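You operate a simulated robot arm through the tools that you are given. There is no shell and no other tool. Be economical: measure what you need, move in short steps, check, and stop when the job is done.

Carry out the task below with a simulated robot arm. There is one attempt and no reset: what you move stays moved.

## Task
Close the bottom dryer drawer. Turn the pellet knob to 400 ml. Stack the narrow carton marked "56" from the steel table on top of the narrow carton marked "27". Put the small white tub on the steel table away on the top board of the narrow wire shelf. Take the tiny bag and leave it on the middle board of the long wire rack. Fetch the white-lid jar and stand it on the top of the sealer table. The order is free. Set down upright: small white tub, white-lid jar.

The check looks at the end state, three seconds after you hand in, the way a careful person would. Anything else that was tipped, shoved, dropped, spilled or broken makes it a failure. Lids that push on must go on centred and level and be pressed home; caps that screw on are set level and turned clockwise until they are tight.

## Robot
A 6-joint arm with a two-finger gripper on a trunk, on a base that drives. Base frame: it is fixed to the floor where the robot stands at the start and does not move with it; the origin is under the middle of the robot, x ahead of it, y to its left, z up. Readings come in cm, degrees, newtons and seconds.
Its first joint turns from -166.0 to 166.0 degrees. Places, roughly: bottom dryer drawer [80, -10, 90]; middle board of the long wire rack [360, 700, 100]; narrow carton [475, 500, 100]; pellet knob [350, 380, 130]; small white tub (7x7x7 cm) [500, 490, 90]; tiny bag (11x5x20 cm) [230, 650, 100]; top board of the narrow wire shelf [-380, 80, 140]; top of the sealer table [60, 200, 90]; white-lid jar (8x8x12 cm) [180, 110, 90]. Payload 2.45 kg.
The tool frame sits at the grasp point between the pads (the TCP): z along the fingers, y along the line on which they close. The tips reach 2 cm beyond it. The gripper opens to 14 cm. The gripper's body begins 16.8 cm behind the TCP.
Orientation is that of the tool frame in the base frame, as a unit quaternion [x, y, z, w]. With the fingers straight down and closing along the base's y, the tool's x points along the base's -x, its y along +y and its z along -z.

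## Interface
- The arm moves only by the tool apply_moves. Its argument "commands" is a list of rows, each an object of numbers (a shift or turn left out is 0, a gripper value left out holds the last): "dx", "dy", "dz": the shift along the tool's x, y, z in cm; "wx", "wy", "wz": the turn, a rotation vector about the tool's x, y, z in degrees; "grip": the closure, from 0 (fully open) to 1 (shut). In form: [{"dx": .., "dy": .., "dz": .., "wx": .., "wy": .., "wz": .., "grip": ..}, ...]. A call has 1 to 12 rows; each row shifts and turns the commanded pose from where the row before left it, along the tool's axes as they then stand. A row lasts 0.2 s, in which the tool goes at most 5 cm and 8.6 degrees; a call with a longer step from one row to the next is refused whole, and so is a gripper value outside its range. Where a pose cannot be reached the arm comes as near as it can. A force on the tool above 40 N (or 10 N above the force at the start of the call, whichever is more), or a blocked arm, ends the call early, and 0.2 s more pass. Each finger travels about 4.5 cm/s and halts on what it meets, pressing with about 22 N; the grip force reading is that of the motor and also rises with nothing between the fingers. The clock runs only during rows and for 0.2 s after the last one: add rows that do not move to give the fingers time. The reply holds the time, the measured pose of the TCP, the force on the tool along the base axes, the opening and the grip force, in the units named above and with some noise, with the torque about the TCP (base axes, N m) and any sound that the robot's microphone picked up.
- Cameras (640 x 400 px; columns grow to the right, rows downward): "scene" is now at [-11.21, 13.19, 117.05]; the picture's right is [-0.35, -0.94, 0.00], its down [0.00, -0.00, -1.00] and it looks along [0.94, -0.35, 0.00] (base axes); focal length 277 px, centre (320, 200). "wrist" rides on the gripper at [7.8, 1.1, -20.9] in the tool frame; the picture's right is [-0.14, 0.99, 0.00], its down [-0.92, -0.13, -0.37] and it looks along [-0.36, -0.05, 0.93] (tool axes); focal length 280 px, centre (320, 200). There is no depth. A picture from a camera that has moved, and an enlarged one, comes with that camera's place and axes in the base frame and with its lens. The place of the scene camera against the robot may be out by one fixed shift of up to 1.8 cm in any direction.
- camera(camera): a new picture of that camera. No time passes.
- drive_base(legs): drives the robot by 1 to 6 legs, each [ahead, left, turn to the left] in cm, cm and degrees, along the robot's own axes; the way and the turn of a leg run together, so that a leg with both is an arc; at most 150 cm and 180 degrees a leg. The arm and the cameras ride along, it lands a little off, and it stops where it bumps. It gives what a move gives.
- aim_head(pan, tilt): turns the head with the scene camera to pan (to the left, within 143 degrees either way) and tilt (down, from -29 to 69), counted from straight ahead of the robot. It gives what a move gives.
- close_up(camera, box): a new picture of the part [left, top, right, bottom] of that camera's present view, enlarged. No time passes.
- hand_in(): hands the job in; it is judged then, once.

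Go step by step. Nothing tells you exact positions but the pictures and the camera data: compare them with the known pose of the tool, close in by small moves and look again before you grip or let go. The budget is 165 turns and 128 pictures, counting those below and the enlarged ones. Unless the task says otherwise, let go and move clear before handing in, and close with one line.

The tools are called by a JSON object that holds its "api" and its "payload". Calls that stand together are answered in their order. apply_moves: Moves the arm, as the interface text tells. Its arguments: {"type":"object","properties":{"commands":{"type":"array","items":{"type":"object","properties":{"dx":{"type":"number"},"dy":{"type":"number"},"dz":{"type":"number"},"wx":{"type":"number"},"wy":{"type":"number"},"wz":{"type":"number"},"grip":{"type":"number"}}}}},"required":["commands"]} The other tools are called the same way: drive_base (legs) drives the base; aim_head (pan, tilt) turns the head that bears the scene camera; camera (camera) takes a picture; close_up (camera, box) takes an enlarged picture of a part of a camera's view; hand_in () hands the job in.

At the start:

```text
time: 0.0
tcp_pos: [59.95, 18.75, 122.08]
tool_rot: [0.0, 1.0, 0.0, 0.001]
contact_force: [1.1, -0.1, 0.2]
torque: [-0.01, 0.03, -0.04]
finger_gap: 13.99
gripper_force: 0.0
robot x, y, heading: [-0.17, -0.39, -0.2]
head pan, tilt: [-20.4, -0.2]
```

scene: 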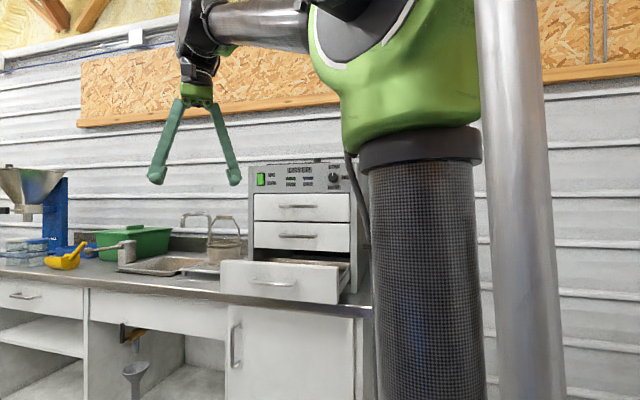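
wrist: 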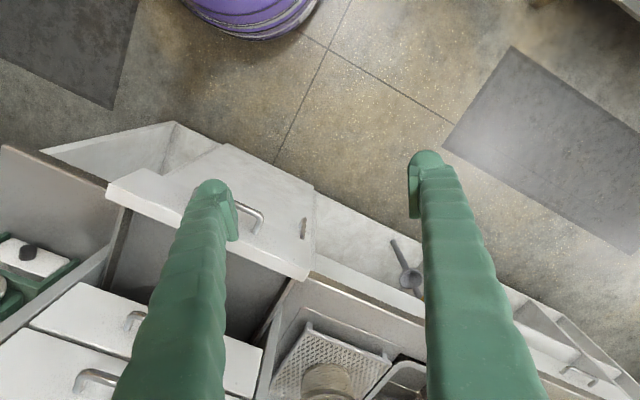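

The bottom drawer stands open, and its panel is turned about 33° to the base frame, centred near (77,-5,90). I'll close the gripper and turn the tool horizontal, facing the drawer, and look around meanwhile.

{"api": "apply_moves", "payload": {"commands": [{"wy": -8.2, "grip": 1}, {"wy": -8.2}, {"wy": -8.2}, {"wy": -8.2}, {"wy": -8.2}, {"wy": -8.2}, {"wy": -8.2}, {"wy": -8.2}, {"wy": -8.2}, {"wy": -8.2}, {"wy": -8.0}]}}

{"api": "apply_moves", "payload": {"commands": [{"wx": 8.2}, {"wx": 8.2}, {"wx": 8.2}, {"wx": 8.2}, {"dx": 4}, {"dx": 4}, {"dx": 4}, {"dx": 4}, {"dx": 4}, {"dx": 4}, {"dx": 4}, {"dx": 4}]}}

{"api": "aim_head", "payload": {"pan": -20, "tilt": 15}}

{"api": "camera", "payload": {"camera": "scene"}}

{"api": "camera", "payload": {"camera": "wrist"}}

```text
time: 2.4
tcp_pos: [59.83, 18.9, 122.16]
tool_rot: [0.0, 0.705, 0.001, 0.709]
contact_force: [-0.2, 0.1, -0.1]
torque: [0.01, 0.0, 0.0]
finger_gap: 0.0
gripper_force: 21.5
robot x, y, heading: [0.06, -0.02, -0.1]
head pan, tilt: [-20.4, -0.2]
```

```text
time: 5.0
tcp_pos: [59.97, 18.41, 90.14]
tool_rot: [0.2, 0.677, -0.2, 0.679]
contact_force: [-0.5, -0.8, -0.5]
torque: [0.01, -0.03, 0.06]
finger_gap: 0.02
gripper_force: 22.0
robot x, y, heading: [-0.04, 0.27, -0.2]
head pan, tilt: [-20.4, -0.2]
```

```text
time: 5.8
tcp_pos: [60.16, 18.52, 90.18]
tool_rot: [0.201, 0.676, -0.2, 0.68]
contact_force: [-0.4, 0.4, -0.4]
torque: [-0.01, 0.0, 0.01]
finger_gap: 0.0
gripper_force: 22.0
robot x, y, heading: [-0.13, 0.15, 0.2]
head pan, tilt: [-20.0, 15.0]
```

```text
125 pictures are left
camera scene: at [-10.86, 13.14, 114.62], right [-0.34, -0.94, 0.0], down [-0.24, 0.09, -0.97], along [0.91, -0.33, -0.26], focal length 277 px, centre (320, 200)
```

scene: 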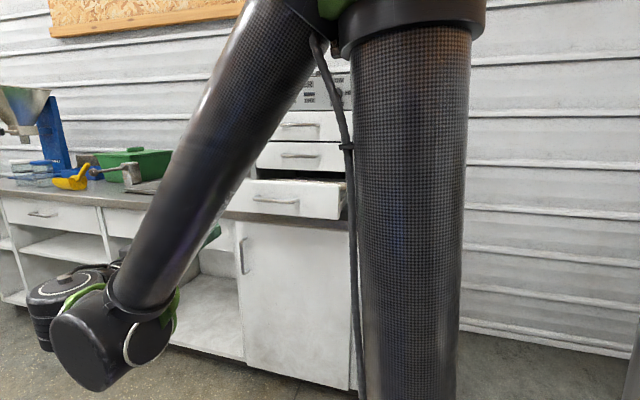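

```text
124 pictures are left
camera wrist: at [43.05, 30.78, 82.29], right [0.54, 0.83, 0.14], down [-0.38, 0.09, 0.92], along [0.75, -0.55, 0.37], focal length 280 px, centre (320, 200)
```

wrist: 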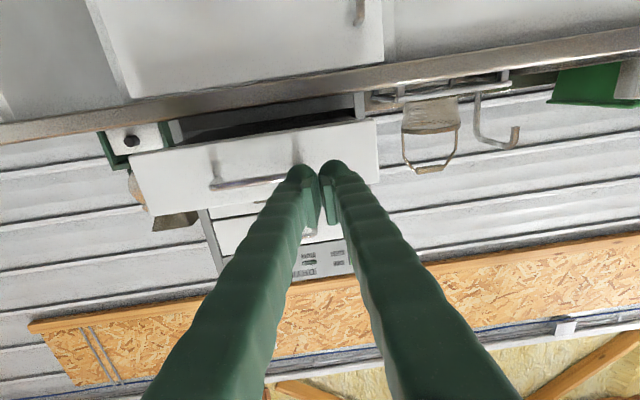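

Triangulation puts the panel about 22 cm ahead of the fingertips, at z 87–99. I'll raise the tool a little, shift it left clear of the handle, and approach.

{"api": "apply_moves", "payload": {"commands": [{"dx": -3.2, "dy": 2.5}, {"dz": 4}, {"dz": 4}, {"dz": 4}, {"dz": 4}, {"dz": 1}]}}

{"api": "camera", "payload": {"camera": "wrist"}}

{"api": "camera", "payload": {"camera": "scene"}}

```text
time: 7.2
tcp_pos: [75.47, 11.6, 93.43]
tool_rot: [0.2, 0.677, -0.2, 0.679]
contact_force: [0.2, -0.1, 0.2]
torque: [0.0, -0.04, 0.01]
finger_gap: 0.0
gripper_force: 22.5
robot x, y, heading: [0.06, 0.17, -0.1]
head pan, tilt: [-20.0, 15.0]
```

```text
123 pictures are left
camera wrist: at [58.63, 23.88, 85.59], right [0.54, 0.83, 0.14], down [-0.38, 0.09, 0.92], along [0.75, -0.55, 0.37], focal length 280 px, centre (320, 200)
```

wrist: 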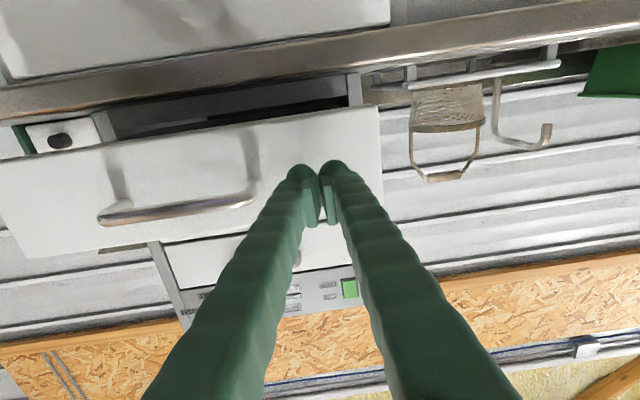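

```text
122 pictures are left
camera scene: at [-10.86, 13.14, 114.61], right [-0.34, -0.94, 0.0], down [-0.24, 0.09, -0.97], along [0.91, -0.33, -0.26], focal length 277 px, centre (320, 200)
```

scene: 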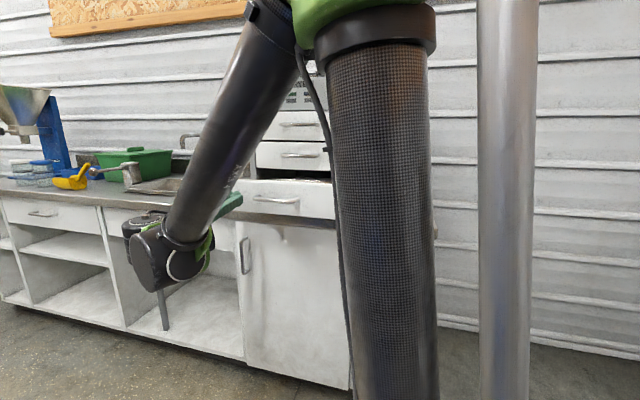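

Clear of the handle and lined up with the panel's left part. Now I'll push.

{"api": "apply_moves", "payload": {"commands": [{"dz": 2}, {"dz": 2}, {"dz": 2}, {"dz": 2}, {"dz": 2}, {"dz": 2}, {"dz": 2}]}}

{"api": "camera", "payload": {"camera": "wrist"}}

```text
time: 8.8
tcp_pos: [87.47, 4.03, 93.4]
tool_rot: [0.201, 0.676, -0.201, 0.68]
contact_force: [-0.2, 0.0, -0.3]
torque: [0.03, -0.02, 0.03]
finger_gap: 0.0
gripper_force: 22.1
robot x, y, heading: [0.12, -0.29, 0.1]
head pan, tilt: [-20.0, 15.0]
```

```text
121 pictures are left
camera wrist: at [70.6, 16.25, 85.53], right [0.54, 0.83, 0.14], down [-0.38, 0.09, 0.92], along [0.75, -0.55, 0.37], focal length 280 px, centre (320, 200)
```

wrist: 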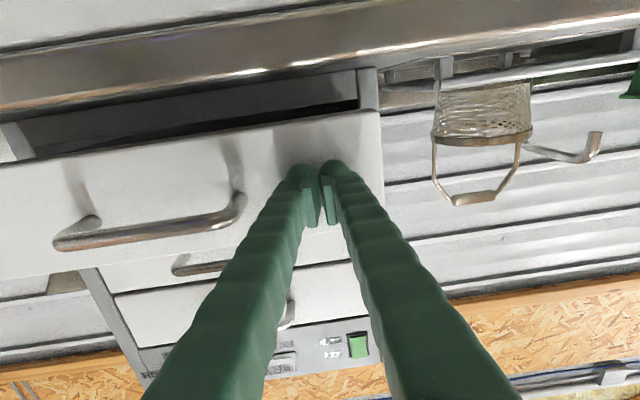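

No contact yet, but the wrist camera hangs low near the counter edge. I'll pitch the tool down about 34° so that the hand stays above the counter, then push on.

{"api": "apply_moves", "payload": {"commands": [{"wy": 8.5}, {"wy": 8.5}, {"wy": 8.5}, {"wy": 8.5}, {"dz": 1.66, "dx": -1.12}, {"dz": 1.66, "dx": -1.12}, {"dz": 1.66, "dx": -1.12}]}}

{"api": "camera", "payload": {"camera": "wrist"}}

```text
time: 10.4
tcp_pos: [92.55, 0.74, 93.46]
tool_rot: [0.25, 0.846, -0.133, 0.451]
contact_force: [-0.8, 0.7, -0.2]
torque: [-0.01, 0.03, 0.01]
finger_gap: 0.0
gripper_force: 22.9
robot x, y, heading: [0.28, 0.02, -0.2]
head pan, tilt: [-20.0, 15.0]
```

```text
120 pictures are left
camera wrist: at [74.91, 13.51, 98.59], right [0.6, 0.79, 0.12], down [0.1, -0.22, 0.97], along [0.79, -0.57, -0.21], focal length 280 px, centre (320, 200)
```

wrist: 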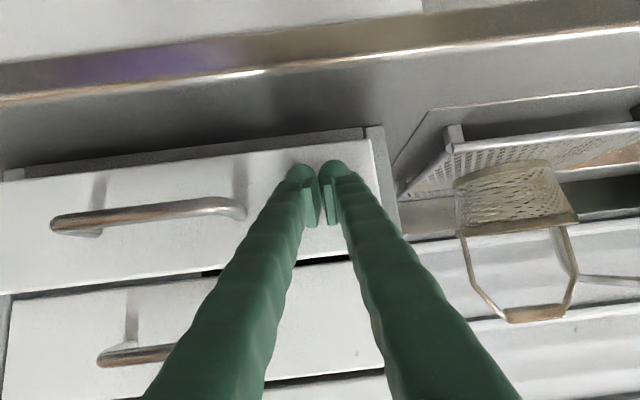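

The drawer looks to be moving in easily; keep pushing.

{"api": "apply_moves", "payload": {"commands": [{"dz": 1.25, "dx": -0.84}, {"dz": 1.25, "dx": -0.84}, {"dz": 1.25, "dx": -0.84}, {"dz": 1.25, "dx": -0.84}]}}

{"api": "camera", "payload": {"camera": "wrist"}}

{"api": "camera", "payload": {"camera": "scene"}}

```text
time: 11.4
tcp_pos: [97.22, -2.37, 93.43]
tool_rot: [0.249, 0.847, -0.131, 0.451]
contact_force: [-30.8, 11.7, -5.6]
torque: [0.01, -0.02, -0.52]
finger_gap: 0.0
gripper_force: 21.9
robot x, y, heading: [0.22, 0.27, 0.0]
head pan, tilt: [-20.0, 15.0]
```

```text
119 pictures are left
camera wrist: at [79.51, 10.44, 98.56], right [0.6, 0.79, 0.12], down [0.1, -0.22, 0.97], along [0.79, -0.57, -0.22], focal length 280 px, centre (320, 200)
```

wrist: 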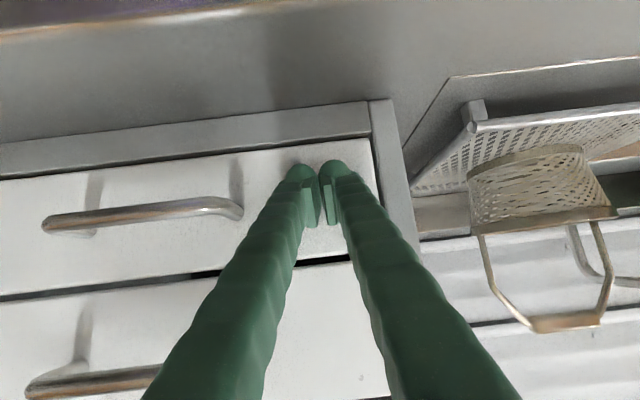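

```text
118 pictures are left
camera scene: at [-11.0, 13.18, 114.6], right [-0.34, -0.94, 0.0], down [-0.24, 0.09, -0.97], along [0.91, -0.33, -0.26], focal length 277 px, centre (320, 200)
```

scene: 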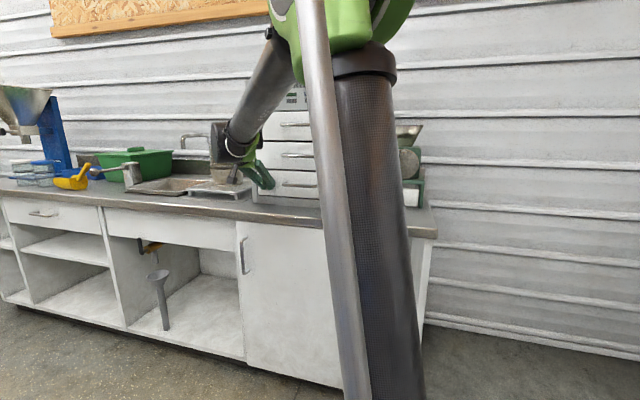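

The drawer front is flush and the force jumped to about 31 N, so it is closed. I'll back off, raise the arm, and look for the jar further left on the counter.

{"api": "apply_moves", "payload": {"commands": [{"dz": -4}, {"dz": -4}, {"dz": -4}, {"dz": -4}, {"dz": -4}, {"dz": -4}, {"dz": -4}, {"dx": -3, "dz": -2}, {"dx": -3, "dz": -2}, {"wy": 8}, {"wy": 8}, {"wy": 8}]}}

{"api": "apply_moves", "payload": {"commands": [{"wy": 8}, {"wy": 8}, {"wy": 8}, {"wy": 8}, {"grip": 0}, {}]}}

{"api": "aim_head", "payload": {"pan": 35, "tilt": 10}}

{"api": "camera", "payload": {"camera": "scene"}}

```text
time: 14.0
tcp_pos: [77.9, 10.03, 116.12]
tool_rot: [0.271, 0.922, -0.077, 0.265]
contact_force: [-0.6, 0.0, 0.9]
torque: [-0.03, -0.07, -0.01]
finger_gap: 0.01
gripper_force: 22.2
robot x, y, heading: [-0.13, 0.01, -0.1]
head pan, tilt: [-20.0, 15.0]
```

```text
time: 15.4
tcp_pos: [77.89, 10.05, 116.09]
tool_rot: [0.282, 0.959, 0.001, 0.001]
contact_force: [0.3, 0.1, 0.4]
torque: [0.02, -0.01, 0.03]
finger_gap: 5.16
gripper_force: 0.1
robot x, y, heading: [0.21, 0.37, 0.1]
head pan, tilt: [-20.0, 15.0]
```

```text
time: 16.6
tcp_pos: [78.0, 10.03, 116.28]
tool_rot: [0.282, 0.959, 0.0, 0.002]
contact_force: [-0.1, -0.6, -0.8]
torque: [-0.01, 0.02, -0.01]
finger_gap: 14.02
gripper_force: 0.0
robot x, y, heading: [-0.39, 0.11, -0.0]
head pan, tilt: [35.0, 10.0]
```

```text
117 pictures are left
camera scene: at [-12.01, 21.65, 115.43], right [0.57, -0.82, 0.0], down [-0.14, -0.1, -0.98], along [0.81, 0.56, -0.17], focal length 277 px, centre (320, 200)
```

scene: 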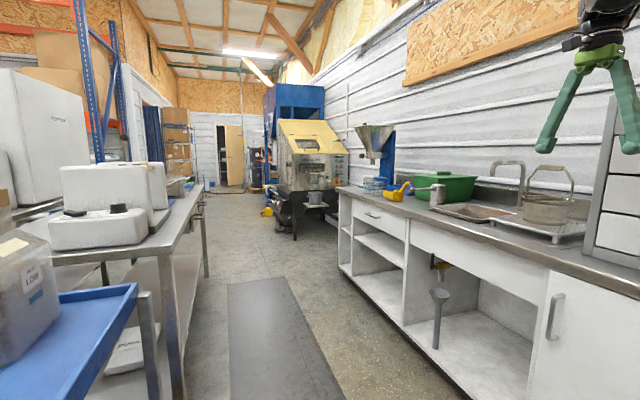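

The counter runs to the upper left, with a hopper, clear jars and a yellow scoop at the far end. I'll zoom in to find the white-lid jar.

{"api": "close_up", "payload": {"camera": "scene", "box": [330, 110, 530, 235]}}

{"api": "close_up", "payload": {"camera": "scene", "box": [0, 60, 240, 260]}}

```text
3.20 times, centred on (430, 172) of scene
camera zoom: at [-12.01, 21.65, 115.43], right [0.57, -0.82, 0.0], down [-0.14, -0.1, -0.98], along [0.81, 0.56, -0.17], focal length 886 px, centre (-32, 288)
```

zoom: 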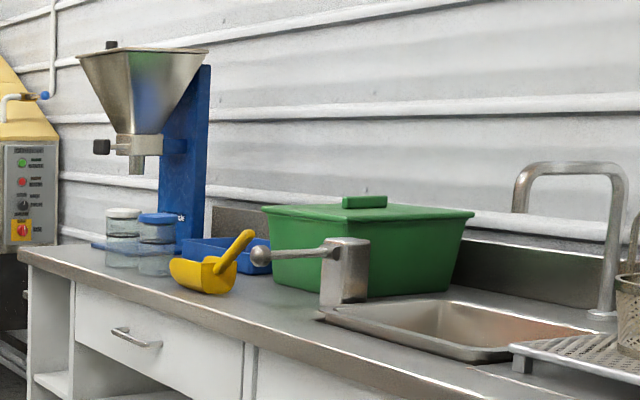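

```text
2.00 times, centred on (120, 160) of scene
camera zoom: at [-12.01, 21.65, 115.43], right [0.57, -0.82, 0.0], down [-0.14, -0.1, -0.98], along [0.81, 0.56, -0.17], focal length 554 px, centre (720, 280)
```

zoom: 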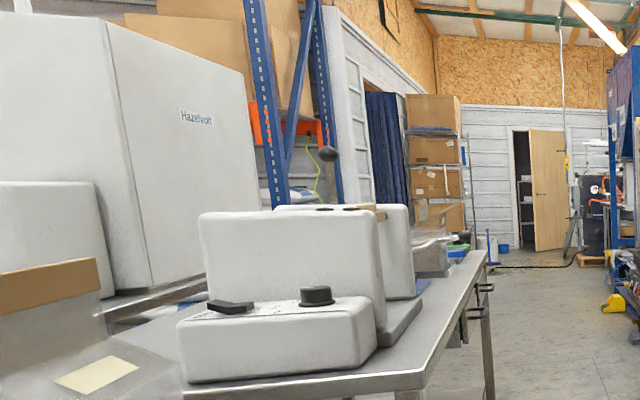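

The white-lid jar stands beside the blue-lid jar near (180,109), counter at z≈84. The counter line runs at about 53°. I'll turn to face along the corridor, drive forward, and look.

{"api": "drive_base", "payload": {"legs": [[0, 0, 53], [140, 0, 0]]}}

{"api": "aim_head", "payload": {"pan": -50, "tilt": 20}}

{"api": "camera", "payload": {"camera": "scene"}}

{"api": "aim_head", "payload": {"pan": 60, "tilt": 15}}

{"api": "camera", "payload": {"camera": "scene"}}

```text
time: 26.0
tcp_pos: [126.61, 179.44, 116.18]
tool_rot: [-0.166, 0.986, 0.001, 0.0]
contact_force: [0.3, -0.2, -1.3]
torque: [0.0, 0.03, -0.02]
finger_gap: 14.02
gripper_force: 0.0
robot x, y, heading: [86.39, 111.65, 51.7]
head pan, tilt: [35.0, 10.0]
```

```text
time: 27.6
tcp_pos: [126.57, 179.38, 116.03]
tool_rot: [-0.166, 0.986, 0.001, 0.001]
contact_force: [0.7, -0.8, 0.4]
torque: [-0.02, -0.03, -0.02]
finger_gap: 13.99
gripper_force: 0.1
robot x, y, heading: [86.38, 111.89, 52.0]
head pan, tilt: [-50.0, 20.0]
```

```text
114 pictures are left
camera scene: at [69.57, 106.86, 113.8], right [0.03, -1.0, 0.0], down [-0.34, -0.01, -0.94], along [0.94, 0.03, -0.34], focal length 277 px, centre (320, 200)
```

scene: 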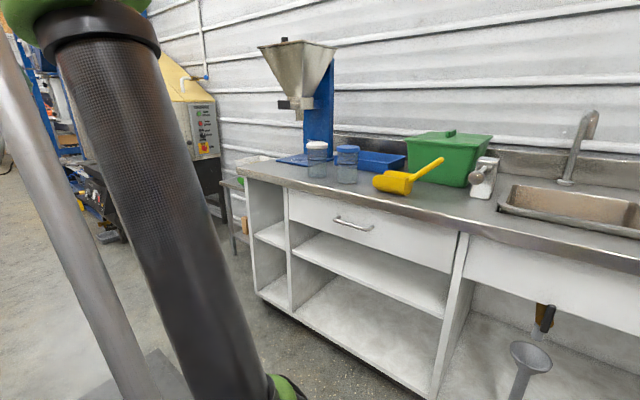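

```text
time: 29.5
tcp_pos: [126.58, 179.49, 116.16]
tool_rot: [-0.166, 0.986, 0.0, 0.0]
contact_force: [0.1, -0.4, 0.7]
torque: [0.0, 0.03, 0.0]
finger_gap: 14.0
gripper_force: 0.1
robot x, y, heading: [86.36, 111.7, 51.8]
head pan, tilt: [60.0, 15.0]
```

```text
113 pictures are left
camera scene: at [56.79, 115.21, 114.61], right [0.93, 0.37, 0.0], down [0.1, -0.24, -0.97], along [-0.36, 0.9, -0.26], focal length 277 px, centre (320, 200)
```

scene: 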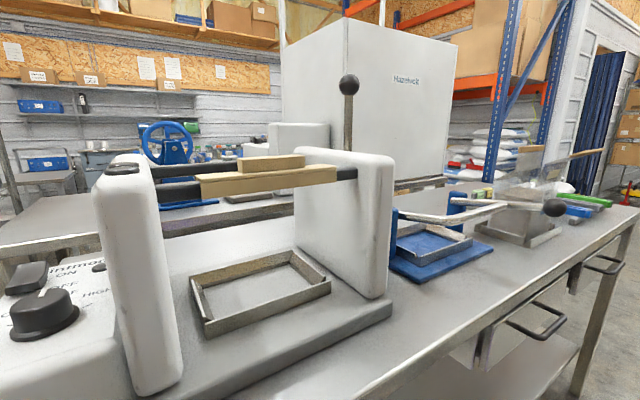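

The white-lid jar is at about (181,111) with the blue-lid jar 14 cm nearer the dryer. I'll retract the arm, move closer, and turn towards the jar.

{"api": "apply_moves", "payload": {"commands": [{"dx": 3.43, "dy": -2.91}, {"dx": 3.43, "dy": -2.91}, {"dx": 3.43, "dy": -2.91}, {"dx": 3.43, "dy": -2.91}, {"dx": 3.43, "dy": -2.91}, {"dx": 3.43, "dy": -2.91}, {"dx": 3.43, "dy": -2.91}]}}

{"api": "drive_base", "payload": {"legs": [[40, -12, 0], [0, 0, -75]]}}

{"api": "aim_head", "payload": {"pan": 0, "tilt": 20}}

{"api": "camera", "payload": {"camera": "scene"}}

{"api": "camera", "payload": {"camera": "wrist"}}

```text
time: 31.1
tcp_pos: [110.64, 152.41, 116.09]
tool_rot: [-0.165, 0.986, 0.001, 0.0]
contact_force: [0.0, 0.8, 0.3]
torque: [-0.11, 0.04, -0.01]
finger_gap: 14.0
gripper_force: 0.1
robot x, y, heading: [86.53, 111.92, 51.6]
head pan, tilt: [60.0, 15.0]
```

```text
time: 36.9
tcp_pos: [165.64, 122.52, 116.18]
tool_rot: [0.467, 0.884, 0.0, 0.002]
contact_force: [0.7, 0.3, 0.7]
torque: [-0.01, 0.01, -0.01]
finger_gap: 13.99
gripper_force: 0.0
robot x, y, heading: [120.09, 135.0, -22.8]
head pan, tilt: [60.0, 15.0]
```

```text
time: 38.1
tcp_pos: [165.58, 122.5, 116.08]
tool_rot: [0.466, 0.885, 0.0, 0.002]
contact_force: [0.0, 0.4, -0.3]
torque: [0.02, -0.01, 0.0]
finger_gap: 14.0
gripper_force: 0.1
robot x, y, heading: [120.63, 134.72, -23.0]
head pan, tilt: [0.0, 20.0]
```

```text
112 pictures are left
camera scene: at [117.45, 153.96, 113.8], right [-0.39, -0.92, 0.0], down [-0.32, 0.13, -0.94], along [0.87, -0.37, -0.34], focal length 277 px, centre (320, 200)
```

scene: 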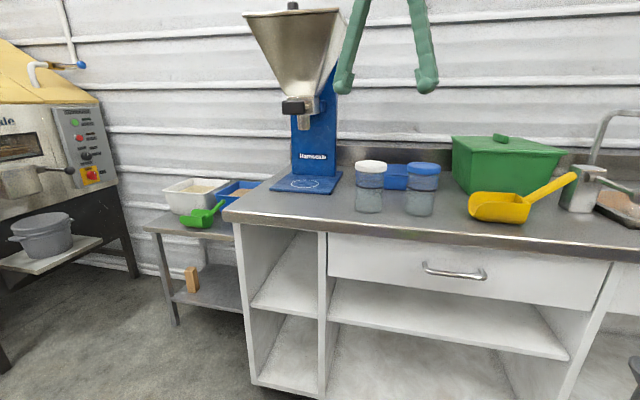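

```text
111 pictures are left
camera wrist: at [162.08, 129.67, 137.07], right [0.9, 0.44, 0.0], down [0.41, -0.83, 0.37], along [0.17, -0.33, -0.93], focal length 280 px, centre (320, 200)
```

wrist: 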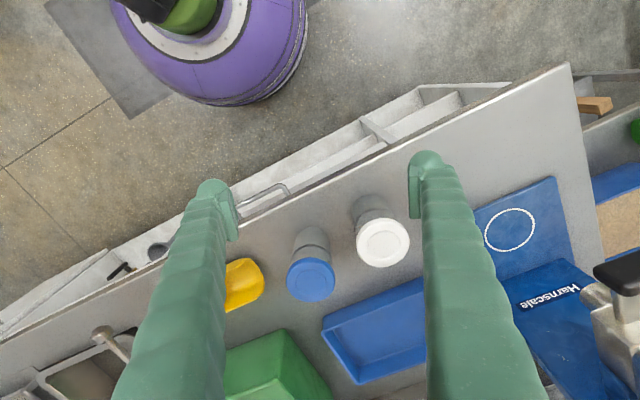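

The jar's centre comes out at (182.6,112) from both cameras, and the hopper is clear. I'll align over it, part-close the fingers, and check before descending.

{"api": "apply_moves", "payload": {"commands": [{"wz": -8, "grip": 0.18}, {"dx": -4.8, "dy": 1.35}, {"dx": -4.8, "dy": 1.35}, {"dx": -4.8, "dy": 1.35}, {"dx": -4.8, "dy": 1.35}, {"dz": 4}, {"dz": 4}, {"dz": 2}]}}

{"api": "camera", "payload": {"camera": "wrist"}}

{"api": "camera", "payload": {"camera": "scene"}}

```text
time: 40.0
tcp_pos: [182.53, 111.82, 106.25]
tool_rot: [0.404, 0.915, -0.001, 0.002]
contact_force: [-0.2, -0.1, 0.0]
torque: [0.01, 0.0, -0.01]
finger_gap: 11.48
gripper_force: 0.1
robot x, y, heading: [120.23, 135.31, -23.1]
head pan, tilt: [0.0, 20.0]
```

```text
110 pictures are left
camera wrist: at [178.05, 118.46, 127.14], right [0.83, 0.56, 0.0], down [0.52, -0.77, 0.37], along [0.21, -0.31, -0.93], focal length 280 px, centre (320, 200)
```

wrist: 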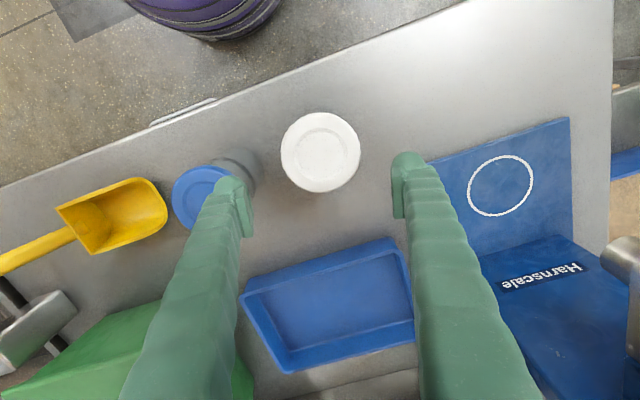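

```text
109 pictures are left
camera scene: at [117.46, 153.95, 113.8], right [-0.39, -0.92, 0.0], down [-0.32, 0.13, -0.94], along [0.87, -0.37, -0.34], focal length 277 px, centre (320, 200)
```

scene: 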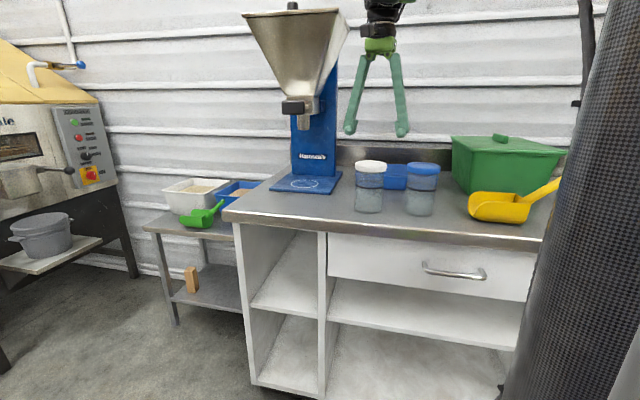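

The fingers straddle the jar, with the lid about 1.2 cm nearer the robot than the TCP. I'll correct, descend, and grip.

{"api": "apply_moves", "payload": {"commands": [{"dx": 1.2, "dy": 0.2}, {"dz": 3}, {"dz": 3}, {"dz": 3}, {"dz": 3}, {"dz": 3.2}, {}, {"grip": 1}, {}, {}, {}, {}]}}

{"api": "camera", "payload": {"camera": "scene"}}

{"api": "camera", "payload": {"camera": "wrist"}}

```text
time: 42.5
tcp_pos: [182.04, 112.89, 91.17]
tool_rot: [0.404, 0.915, 0.0, 0.002]
contact_force: [0.8, 0.0, 0.8]
torque: [-0.02, -0.03, -0.01]
finger_gap: 8.85
gripper_force: 21.4
robot x, y, heading: [120.73, 135.67, -22.9]
head pan, tilt: [0.0, 20.0]
```

```text
108 pictures are left
camera scene: at [117.46, 153.95, 113.8], right [-0.39, -0.92, 0.0], down [-0.32, 0.13, -0.94], along [0.87, -0.37, -0.34], focal length 277 px, centre (320, 200)
```

scene: 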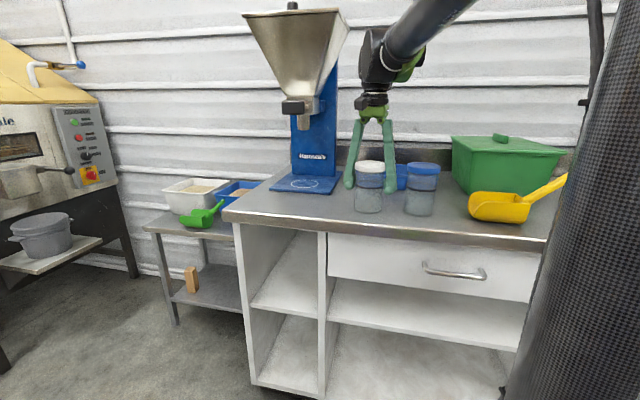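

```text
107 pictures are left
camera wrist: at [177.5, 119.5, 112.06], right [0.83, 0.56, 0.0], down [0.52, -0.77, 0.37], along [0.21, -0.31, -0.93], focal length 280 px, centre (320, 200)
```

wrist: 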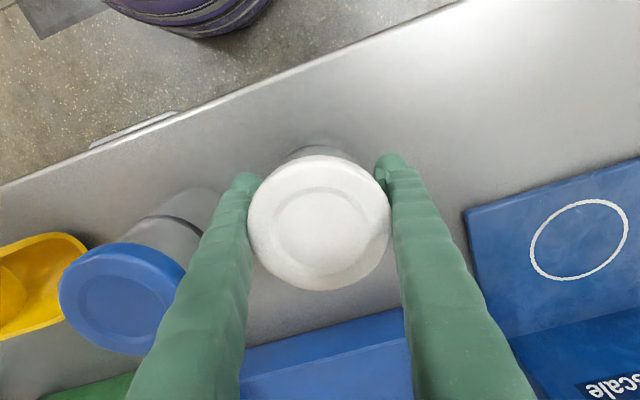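

Gripped at an 8.85 cm opening. I'll lift and check that the jar comes up whole.

{"api": "apply_moves", "payload": {"commands": [{"dz": -2}, {"dz": -3}, {"dz": -4}, {"dz": -4}, {"dz": -4}, {"dz": -4}, {"dz": -4}]}}

{"api": "camera", "payload": {"camera": "scene"}}

```text
time: 44.1
tcp_pos: [181.71, 113.15, 115.99]
tool_rot: [0.405, 0.914, -0.001, 0.001]
contact_force: [-0.4, -0.4, -3.1]
torque: [-0.01, -0.02, 0.02]
finger_gap: 8.88
gripper_force: 22.0
robot x, y, heading: [120.31, 135.49, -23.0]
head pan, tilt: [0.0, 20.0]
```

```text
106 pictures are left
camera scene: at [117.46, 153.95, 113.8], right [-0.39, -0.92, 0.0], down [-0.32, 0.13, -0.94], along [0.87, -0.37, -0.34], focal length 277 px, centre (320, 200)
```

scene: 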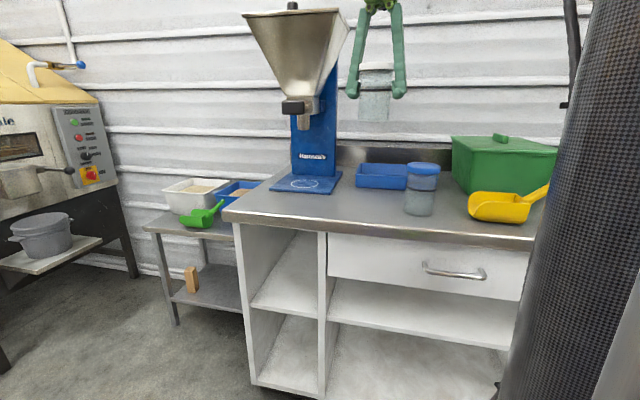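

The jar is held. I'll pull it in, turn back along the corridor, and look at the sealer table for a free spot.

{"api": "apply_moves", "payload": {"commands": [{"dx": 3.5, "dy": -1.85}, {"dx": 3.5, "dy": -1.85}, {"dx": 3.5, "dy": -1.85}, {"dx": 3.5, "dy": -1.85}, {"dx": 3.5, "dy": -1.85}]}}

{"api": "drive_base", "payload": {"legs": [[0, 0, 76]]}}

{"api": "aim_head", "payload": {"pan": 80, "tilt": 20}}

{"api": "camera", "payload": {"camera": "scene"}}

```text
time: 45.4
tcp_pos: [163.14, 119.9, 115.92]
tool_rot: [0.404, 0.915, 0.001, 0.001]
contact_force: [0.1, -0.7, -1.9]
torque: [0.04, 0.07, -0.02]
finger_gap: 8.85
gripper_force: 22.3
robot x, y, heading: [120.07, 135.23, -22.9]
head pan, tilt: [0.0, 20.0]
```

```text
time: 49.0
tcp_pos: [145.8, 172.98, 115.98]
tool_rot: [-0.241, 0.971, 0.0, 0.001]
contact_force: [0.6, 0.0, -0.7]
torque: [0.02, -0.01, 0.01]
finger_gap: 8.83
gripper_force: 22.1
robot x, y, heading: [120.27, 135.09, 52.4]
head pan, tilt: [0.0, 20.0]
```

```text
time: 50.5
tcp_pos: [145.82, 172.94, 115.83]
tool_rot: [-0.24, 0.971, 0.0, 0.002]
contact_force: [-0.7, -0.1, -0.9]
torque: [-0.01, -0.04, -0.03]
finger_gap: 8.84
gripper_force: 21.8
robot x, y, heading: [120.14, 135.11, 52.5]
head pan, tilt: [80.0, 20.0]
```

```text
105 pictures are left
camera scene: at [87.81, 136.48, 113.8], right [0.74, 0.68, 0.0], down [0.23, -0.25, -0.94], along [-0.64, 0.69, -0.34], focal length 277 px, centre (320, 200)
```

scene: 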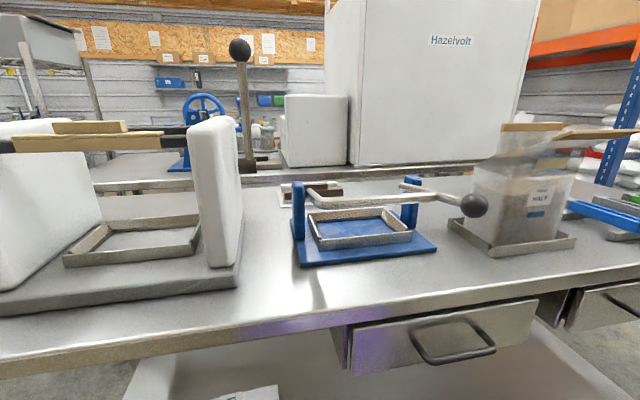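

There is a free spot on the sealer table between the sealer base and the blue plate, about (62,160). I'll turn the robot to face it.

{"api": "drive_base", "payload": {"legs": [[0, 0, 100]]}}

{"api": "aim_head", "payload": {"pan": -8, "tilt": 25}}

{"api": "camera", "payload": {"camera": "scene"}}

{"api": "camera", "payload": {"camera": "wrist"}}

```text
time: 55.2
tcp_pos: [78.46, 153.74, 115.9]
tool_rot: [0.9, -0.437, -0.002, 0.0]
contact_force: [0.3, 0.2, -1.8]
torque: [-0.01, 0.01, -0.02]
finger_gap: 8.82
gripper_force: 22.1
robot x, y, heading: [120.38, 134.94, 153.1]
head pan, tilt: [80.0, 20.0]
```

```text
time: 56.8
tcp_pos: [78.5, 153.69, 115.9]
tool_rot: [0.899, -0.438, -0.002, -0.001]
contact_force: [-0.5, 0.2, -0.6]
torque: [0.01, 0.03, 0.04]
finger_gap: 8.84
gripper_force: 21.8
robot x, y, heading: [120.22, 135.25, 152.8]
head pan, tilt: [-8.0, 25.0]
```

```text
104 pictures are left
camera scene: at [120.93, 115.13, 112.99], right [0.57, 0.82, 0.0], down [0.35, -0.24, -0.91], along [-0.74, 0.52, -0.42], focal length 277 px, centre (320, 200)
```

scene: 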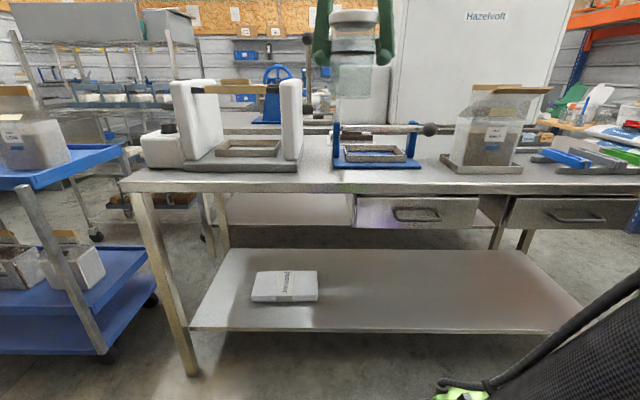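

```text
103 pictures are left
camera wrist: at [82.49, 146.91, 136.83], right [-0.86, -0.5, 0.0], down [-0.47, 0.8, 0.37], along [-0.19, 0.32, -0.93], focal length 280 px, centre (320, 200)
```

wrist: 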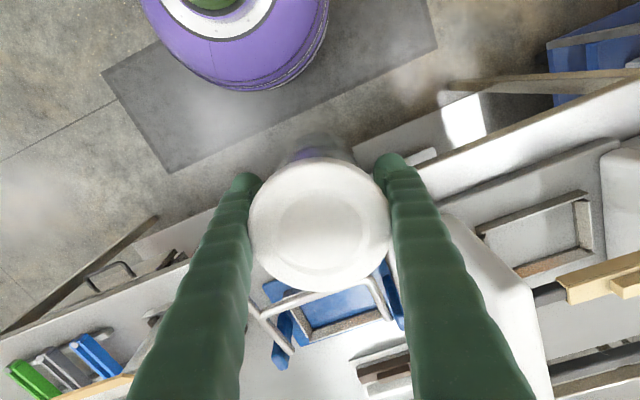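

The table surface is about z 85. I'll move over the spot and lower to a few centimetres above it.

{"api": "apply_moves", "payload": {"commands": [{"dx": -3.55, "dy": 1.77}, {"dx": -3.55, "dy": 1.77}, {"dx": -3.55, "dy": 1.77}, {"dx": -3.55, "dy": 1.77}, {"dx": -3.55, "dy": 1.77}, {"dz": 4}, {"dz": 4}, {"dz": 4}, {"dz": 4}, {"dz": 2}]}}

{"api": "camera", "payload": {"camera": "wrist"}}

{"api": "camera", "payload": {"camera": "scene"}}

```text
time: 59.0
tcp_pos: [60.54, 162.11, 98.12]
tool_rot: [0.899, -0.438, -0.003, 0.001]
contact_force: [0.2, 0.8, -1.8]
torque: [-0.02, -0.02, 0.01]
finger_gap: 8.82
gripper_force: 22.1
robot x, y, heading: [120.52, 135.18, 152.8]
head pan, tilt: [-8.0, 25.0]
```

```text
102 pictures are left
camera wrist: at [64.63, 155.34, 119.02], right [-0.86, -0.5, 0.0], down [-0.47, 0.8, 0.37], along [-0.19, 0.32, -0.93], focal length 280 px, centre (320, 200)
```

wrist: 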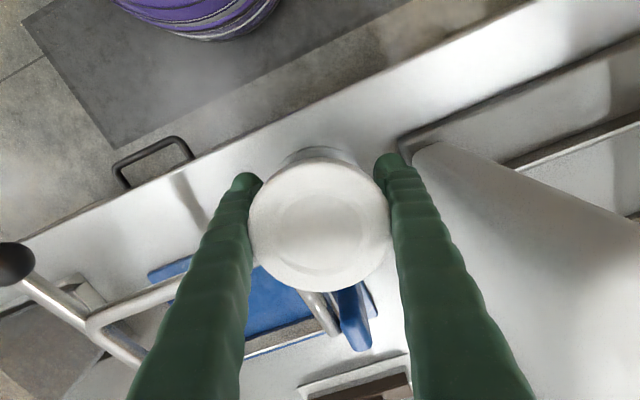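

```text
101 pictures are left
camera scene: at [120.93, 115.14, 112.99], right [0.58, 0.82, 0.0], down [0.35, -0.24, -0.91], along [-0.74, 0.52, -0.42], focal length 277 px, centre (320, 200)
```

scene: 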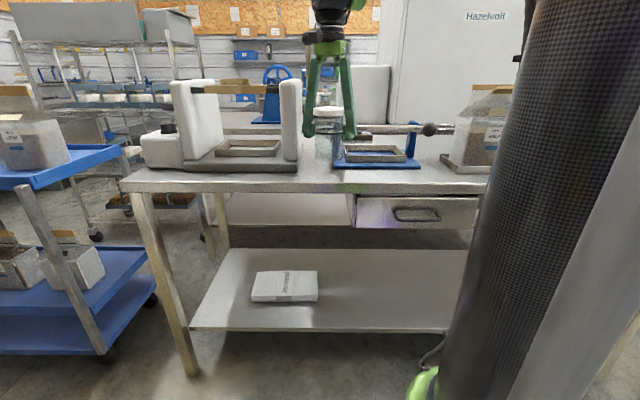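

I'll shift 2 cm away from the sealer upright and 1 cm inward, then lower gently.

{"api": "apply_moves", "payload": {"commands": [{"dx": -1, "dy": -2}, {"dz": 2.5}, {"dz": 2}, {"dz": 0.5}, {"dz": 0.5}]}}

{"api": "camera", "payload": {"camera": "scene"}}

{"api": "camera", "payload": {"camera": "wrist"}}

```text
time: 59.5
tcp_pos: [61.26, 163.73, 96.62]
tool_rot: [0.9, -0.436, -0.001, 0.001]
contact_force: [-1.7, -12.0, 0.3]
torque: [0.34, -0.04, 0.09]
finger_gap: 8.38
gripper_force: 22.2
robot x, y, heading: [119.91, 135.02, 153.2]
head pan, tilt: [-8.0, 25.0]
stopped in row 2: the force on the tool passed its limit at 44 N (the readings are from after the stop); the commanded pose is now the measured one
```

```text
100 pictures are left
camera scene: at [120.98, 115.01, 112.98], right [0.57, 0.82, 0.0], down [0.35, -0.24, -0.91], along [-0.74, 0.52, -0.42], focal length 277 px, centre (320, 200)
```

scene: 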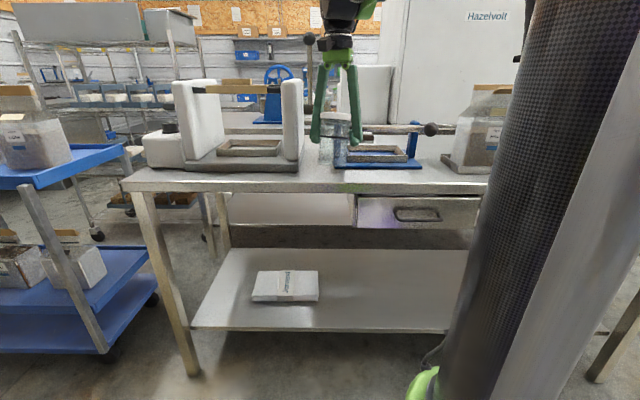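

```text
99 pictures are left
camera wrist: at [65.37, 156.89, 117.5], right [-0.86, -0.51, 0.0], down [-0.47, 0.8, 0.37], along [-0.19, 0.32, -0.93], focal length 280 px, centre (320, 200)
```

wrist: 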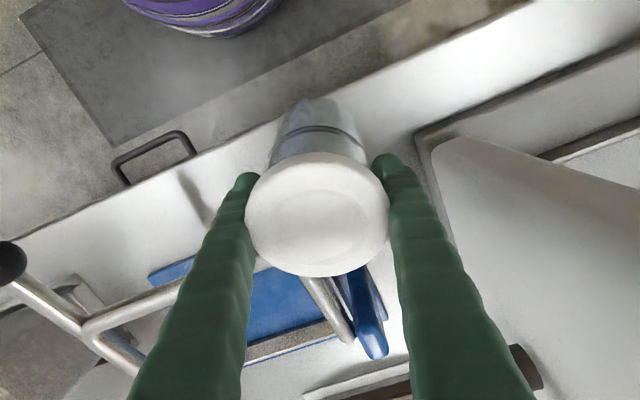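

The jar's lower rear touched the blue post and tilted in the grip. I'll back away and up, then check the state.

{"api": "apply_moves", "payload": {"commands": [{"dx": 1.5, "dy": 0.8}, {"dx": 1.5, "dz": -2}, {"dx": 1, "dz": -3}, {"dx": 2, "dz": -3}]}}

{"api": "close_up", "payload": {"camera": "scene", "box": [220, 60, 460, 210]}}

{"api": "camera", "payload": {"camera": "wrist"}}

```text
time: 60.5
tcp_pos: [64.37, 158.63, 104.66]
tool_rot: [0.9, -0.436, -0.001, 0.001]
contact_force: [0.6, -0.4, -1.3]
torque: [0.0, 0.0, -0.05]
finger_gap: 8.35
gripper_force: 22.4
robot x, y, heading: [120.44, 135.24, 152.9]
head pan, tilt: [-8.0, 25.0]
```

```text
2.67 times, centred on (340, 135) of scene
camera zoom: at [120.96, 115.08, 112.99], right [0.57, 0.82, 0.0], down [0.35, -0.24, -0.91], along [-0.74, 0.52, -0.42], focal length 738 px, centre (267, 373)
```

zoom: 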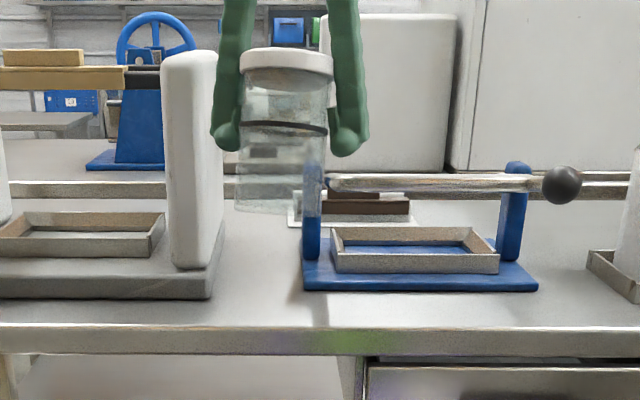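

```text
97 pictures are left
camera wrist: at [68.49, 151.95, 125.61], right [-0.86, -0.51, 0.0], down [-0.47, 0.8, 0.37], along [-0.19, 0.32, -0.93], focal length 280 px, centre (320, 200)
```

wrist: 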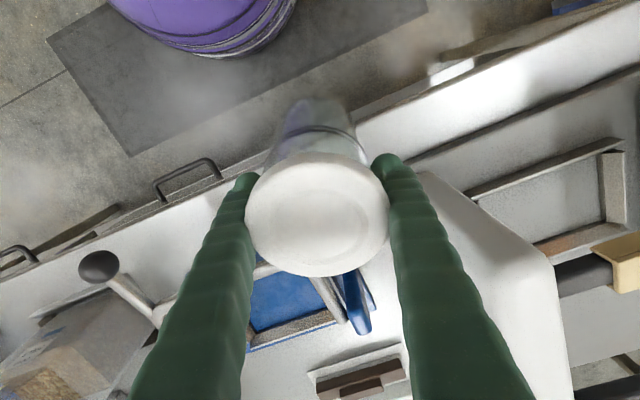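

The jar is intact but tilted about 17° in the fingers. I'll pitch the tool to make the jar vertical and back away for a clear view of the front strip.

{"api": "apply_moves", "payload": {"commands": [{"dx": 3, "dz": -3, "dy": 1}, {"dx": 3, "dz": -3}, {"wy": -8}, {"wy": -8}]}}

{"api": "close_up", "payload": {"camera": "scene", "box": [220, 60, 460, 210]}}

{"api": "camera", "payload": {"camera": "wrist"}}

```text
time: 61.5
tcp_pos: [67.28, 153.22, 110.66]
tool_rot: [0.891, -0.432, -0.127, -0.059]
contact_force: [-0.4, 0.3, -0.9]
torque: [0.01, -0.02, 0.0]
finger_gap: 8.36
gripper_force: 22.0
robot x, y, heading: [120.13, 135.17, 153.0]
head pan, tilt: [-8.0, 25.0]
```

```text
2.67 times, centred on (340, 135) of scene
camera zoom: at [120.94, 115.08, 112.99], right [0.57, 0.82, 0.0], down [0.35, -0.24, -0.91], along [-0.74, 0.52, -0.42], focal length 738 px, centre (267, 373)
```

zoom: 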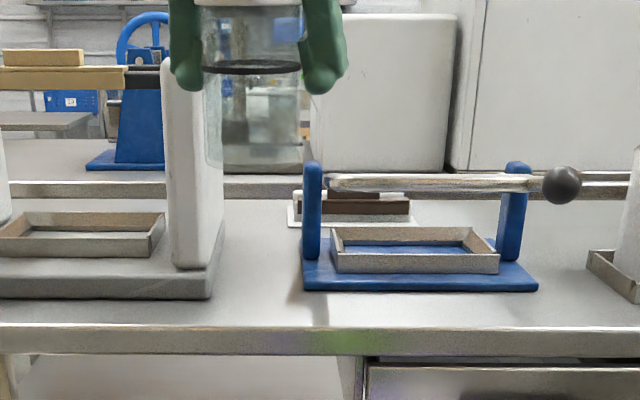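

```text
95 pictures are left
camera wrist: at [74.8, 142.23, 128.58], right [-0.86, -0.51, 0.04], down [-0.38, 0.69, 0.61], along [-0.34, 0.51, -0.79], focal length 280 px, centre (320, 200)
```

wrist: 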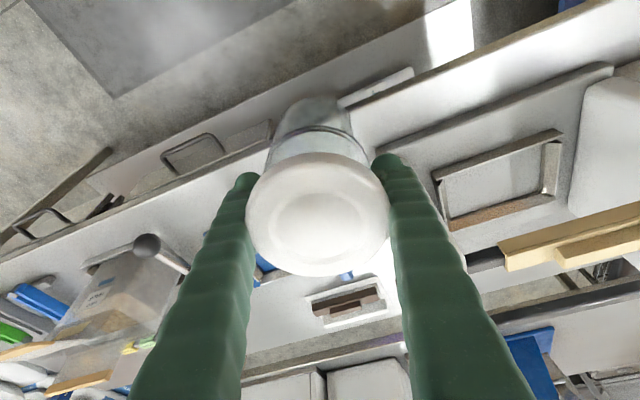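

The strip in front of the blue plate is about 11–12 cm deep. I'll carry the jar in front of the plate's middle, clear of the post, and look from the wrist and the head.

{"api": "apply_moves", "payload": {"commands": [{"dx": -2.78, "dy": -2.34, "dz": 0.8}, {"dx": -2.78, "dy": -2.34, "dz": 0.8}, {"dx": -2.78, "dy": -2.34, "dz": 0.8}, {"dx": -2.78, "dy": -2.34, "dz": 0.8}, {"dx": -2.78, "dy": -2.34, "dz": 0.8}]}}

{"api": "camera", "payload": {"camera": "wrist"}}

{"api": "camera", "payload": {"camera": "scene"}}

```text
time: 62.8
tcp_pos: [67.47, 171.81, 110.57]
tool_rot: [0.891, -0.432, -0.126, -0.06]
contact_force: [-0.4, -0.2, -1.4]
torque: [0.07, 0.04, 0.04]
finger_gap: 8.35
gripper_force: 22.2
robot x, y, heading: [120.03, 134.99, 153.1]
head pan, tilt: [-8.0, 25.0]
```

```text
94 pictures are left
camera wrist: at [74.87, 160.74, 128.55], right [-0.86, -0.51, 0.04], down [-0.38, 0.69, 0.61], along [-0.34, 0.51, -0.79], focal length 280 px, centre (320, 200)
```

wrist: 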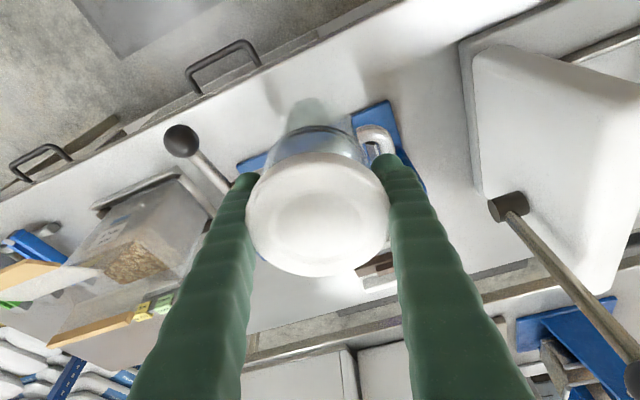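

```text
93 pictures are left
camera scene: at [120.99, 115.06, 112.99], right [0.57, 0.82, 0.0], down [0.35, -0.24, -0.91], along [-0.74, 0.52, -0.42], focal length 277 px, centre (320, 200)
```

scene: 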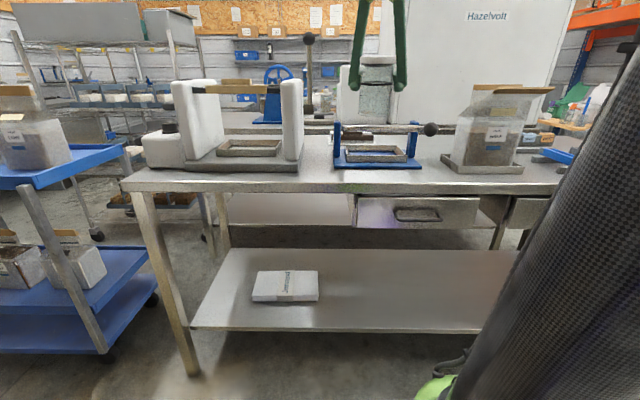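

{"api": "close_up", "payload": {"camera": "wrist", "box": [160, 0, 480, 200]}}

```text
2.00 times, centred on (320, 100) of wrist
camera zoom: at [74.87, 160.74, 128.55], right [-0.86, -0.51, 0.04], down [-0.38, 0.69, 0.61], along [-0.34, 0.51, -0.79], focal length 561 px, centre (320, 400)
```

zoom: 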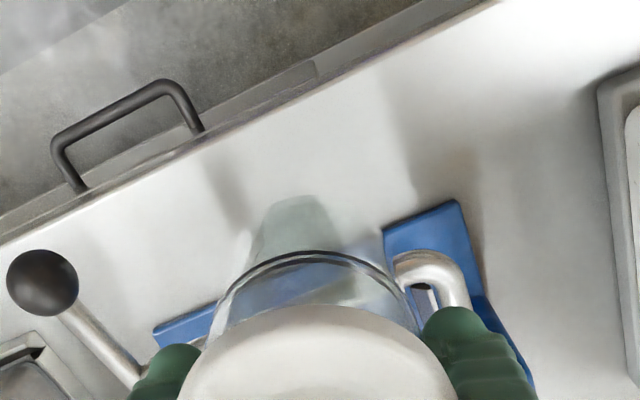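

The strip runs from w≈-43 (edge) to -55 (plate) and the jar is centred on it. I'll lower to just above the table.

{"api": "apply_moves", "payload": {"commands": [{"dx": -0.67, "dz": 0.2}, {"dz": 3.6, "dx": 1.035}, {"dz": 3.6, "dx": 1.035}, {"dz": 3.6, "dx": 1.035}, {"dz": 2.4, "dx": 0.69}]}}

{"api": "close_up", "payload": {"camera": "wrist", "box": [160, 0, 480, 200]}}

{"api": "close_up", "payload": {"camera": "scene", "box": [260, 90, 460, 215]}}

```text
time: 63.4
tcp_pos: [67.13, 172.32, 106.48]
tool_rot: [0.891, -0.432, -0.126, -0.06]
contact_force: [3.3, -3.0, 16.2]
torque: [-0.28, 0.25, 0.14]
finger_gap: 8.38
gripper_force: 22.0
robot x, y, heading: [120.54, 134.64, 153.2]
head pan, tilt: [-8.0, 25.0]
stopped in row 3: the force on the tool passed its limit at 58 N (the readings are from after the stop); the commanded pose is now the measured one
```

```text
2.00 times, centred on (320, 100) of wrist
camera zoom: at [74.57, 161.32, 124.53], right [-0.86, -0.51, 0.04], down [-0.38, 0.69, 0.61], along [-0.34, 0.51, -0.79], focal length 561 px, centre (320, 400)
```

zoom: 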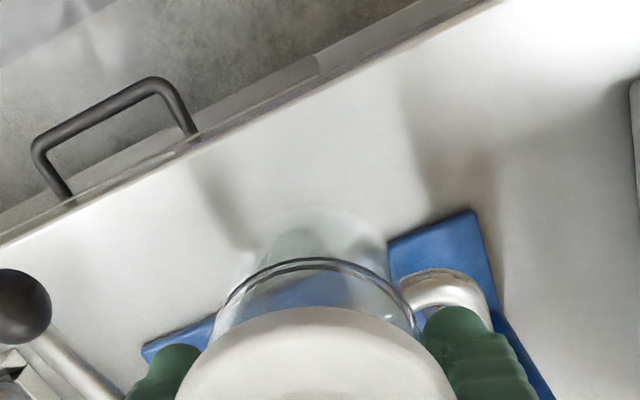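

```text
3.20 times, centred on (360, 152) of scene
camera zoom: at [121.03, 115.03, 112.98], right [0.57, 0.82, 0.0], down [0.35, -0.24, -0.91], along [-0.74, 0.52, -0.42], focal length 886 px, centre (192, 352)
```

zoom: 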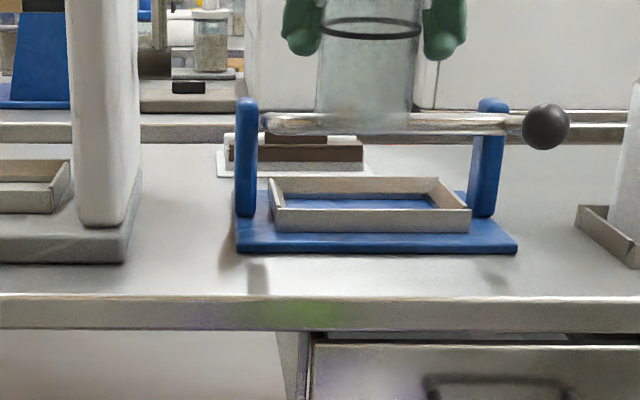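

The jar came down on the lever's front rod, which overhangs the strip; nothing moved. I'll lift off and use the spot between the sealer base corner and the lever post instead, around (59.6,159).

{"api": "apply_moves", "payload": {"commands": [{"dz": -2.88, "dx": -0.83}, {"dz": -2.88, "dx": -0.83}, {"dy": 3.5, "dx": 1.39, "dz": -0.4}, {"dy": 3.5, "dx": 1.39, "dz": -0.4}, {"dy": 3.5, "dx": 1.39, "dz": -0.4}, {"dy": 3.5, "dx": 1.39, "dz": -0.4}]}}

{"api": "close_up", "payload": {"camera": "wrist", "box": [160, 0, 480, 200]}}

{"api": "close_up", "payload": {"camera": "scene", "box": [220, 60, 460, 210]}}

```text
time: 64.8
tcp_pos: [59.54, 159.24, 112.56]
tool_rot: [0.891, -0.432, -0.126, -0.06]
contact_force: [-0.3, 0.7, -1.6]
torque: [-0.01, 0.03, 0.03]
finger_gap: 8.34
gripper_force: 22.3
robot x, y, heading: [120.04, 135.31, 152.9]
head pan, tilt: [-8.0, 25.0]
```

```text
2.00 times, centred on (320, 100) of wrist
camera zoom: at [67.01, 148.26, 130.55], right [-0.86, -0.51, 0.04], down [-0.38, 0.69, 0.61], along [-0.34, 0.51, -0.79], focal length 561 px, centre (320, 400)
```

zoom: 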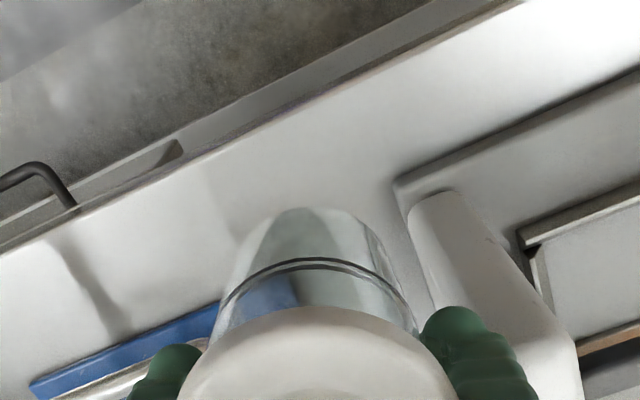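

```text
2.67 times, centred on (340, 135) of scene
camera zoom: at [120.97, 115.08, 112.99], right [0.57, 0.82, 0.0], down [0.35, -0.24, -0.91], along [-0.74, 0.52, -0.42], focal length 738 px, centre (267, 373)
```

zoom: 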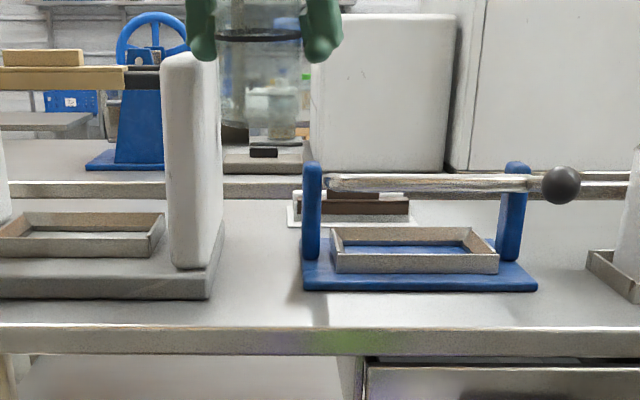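

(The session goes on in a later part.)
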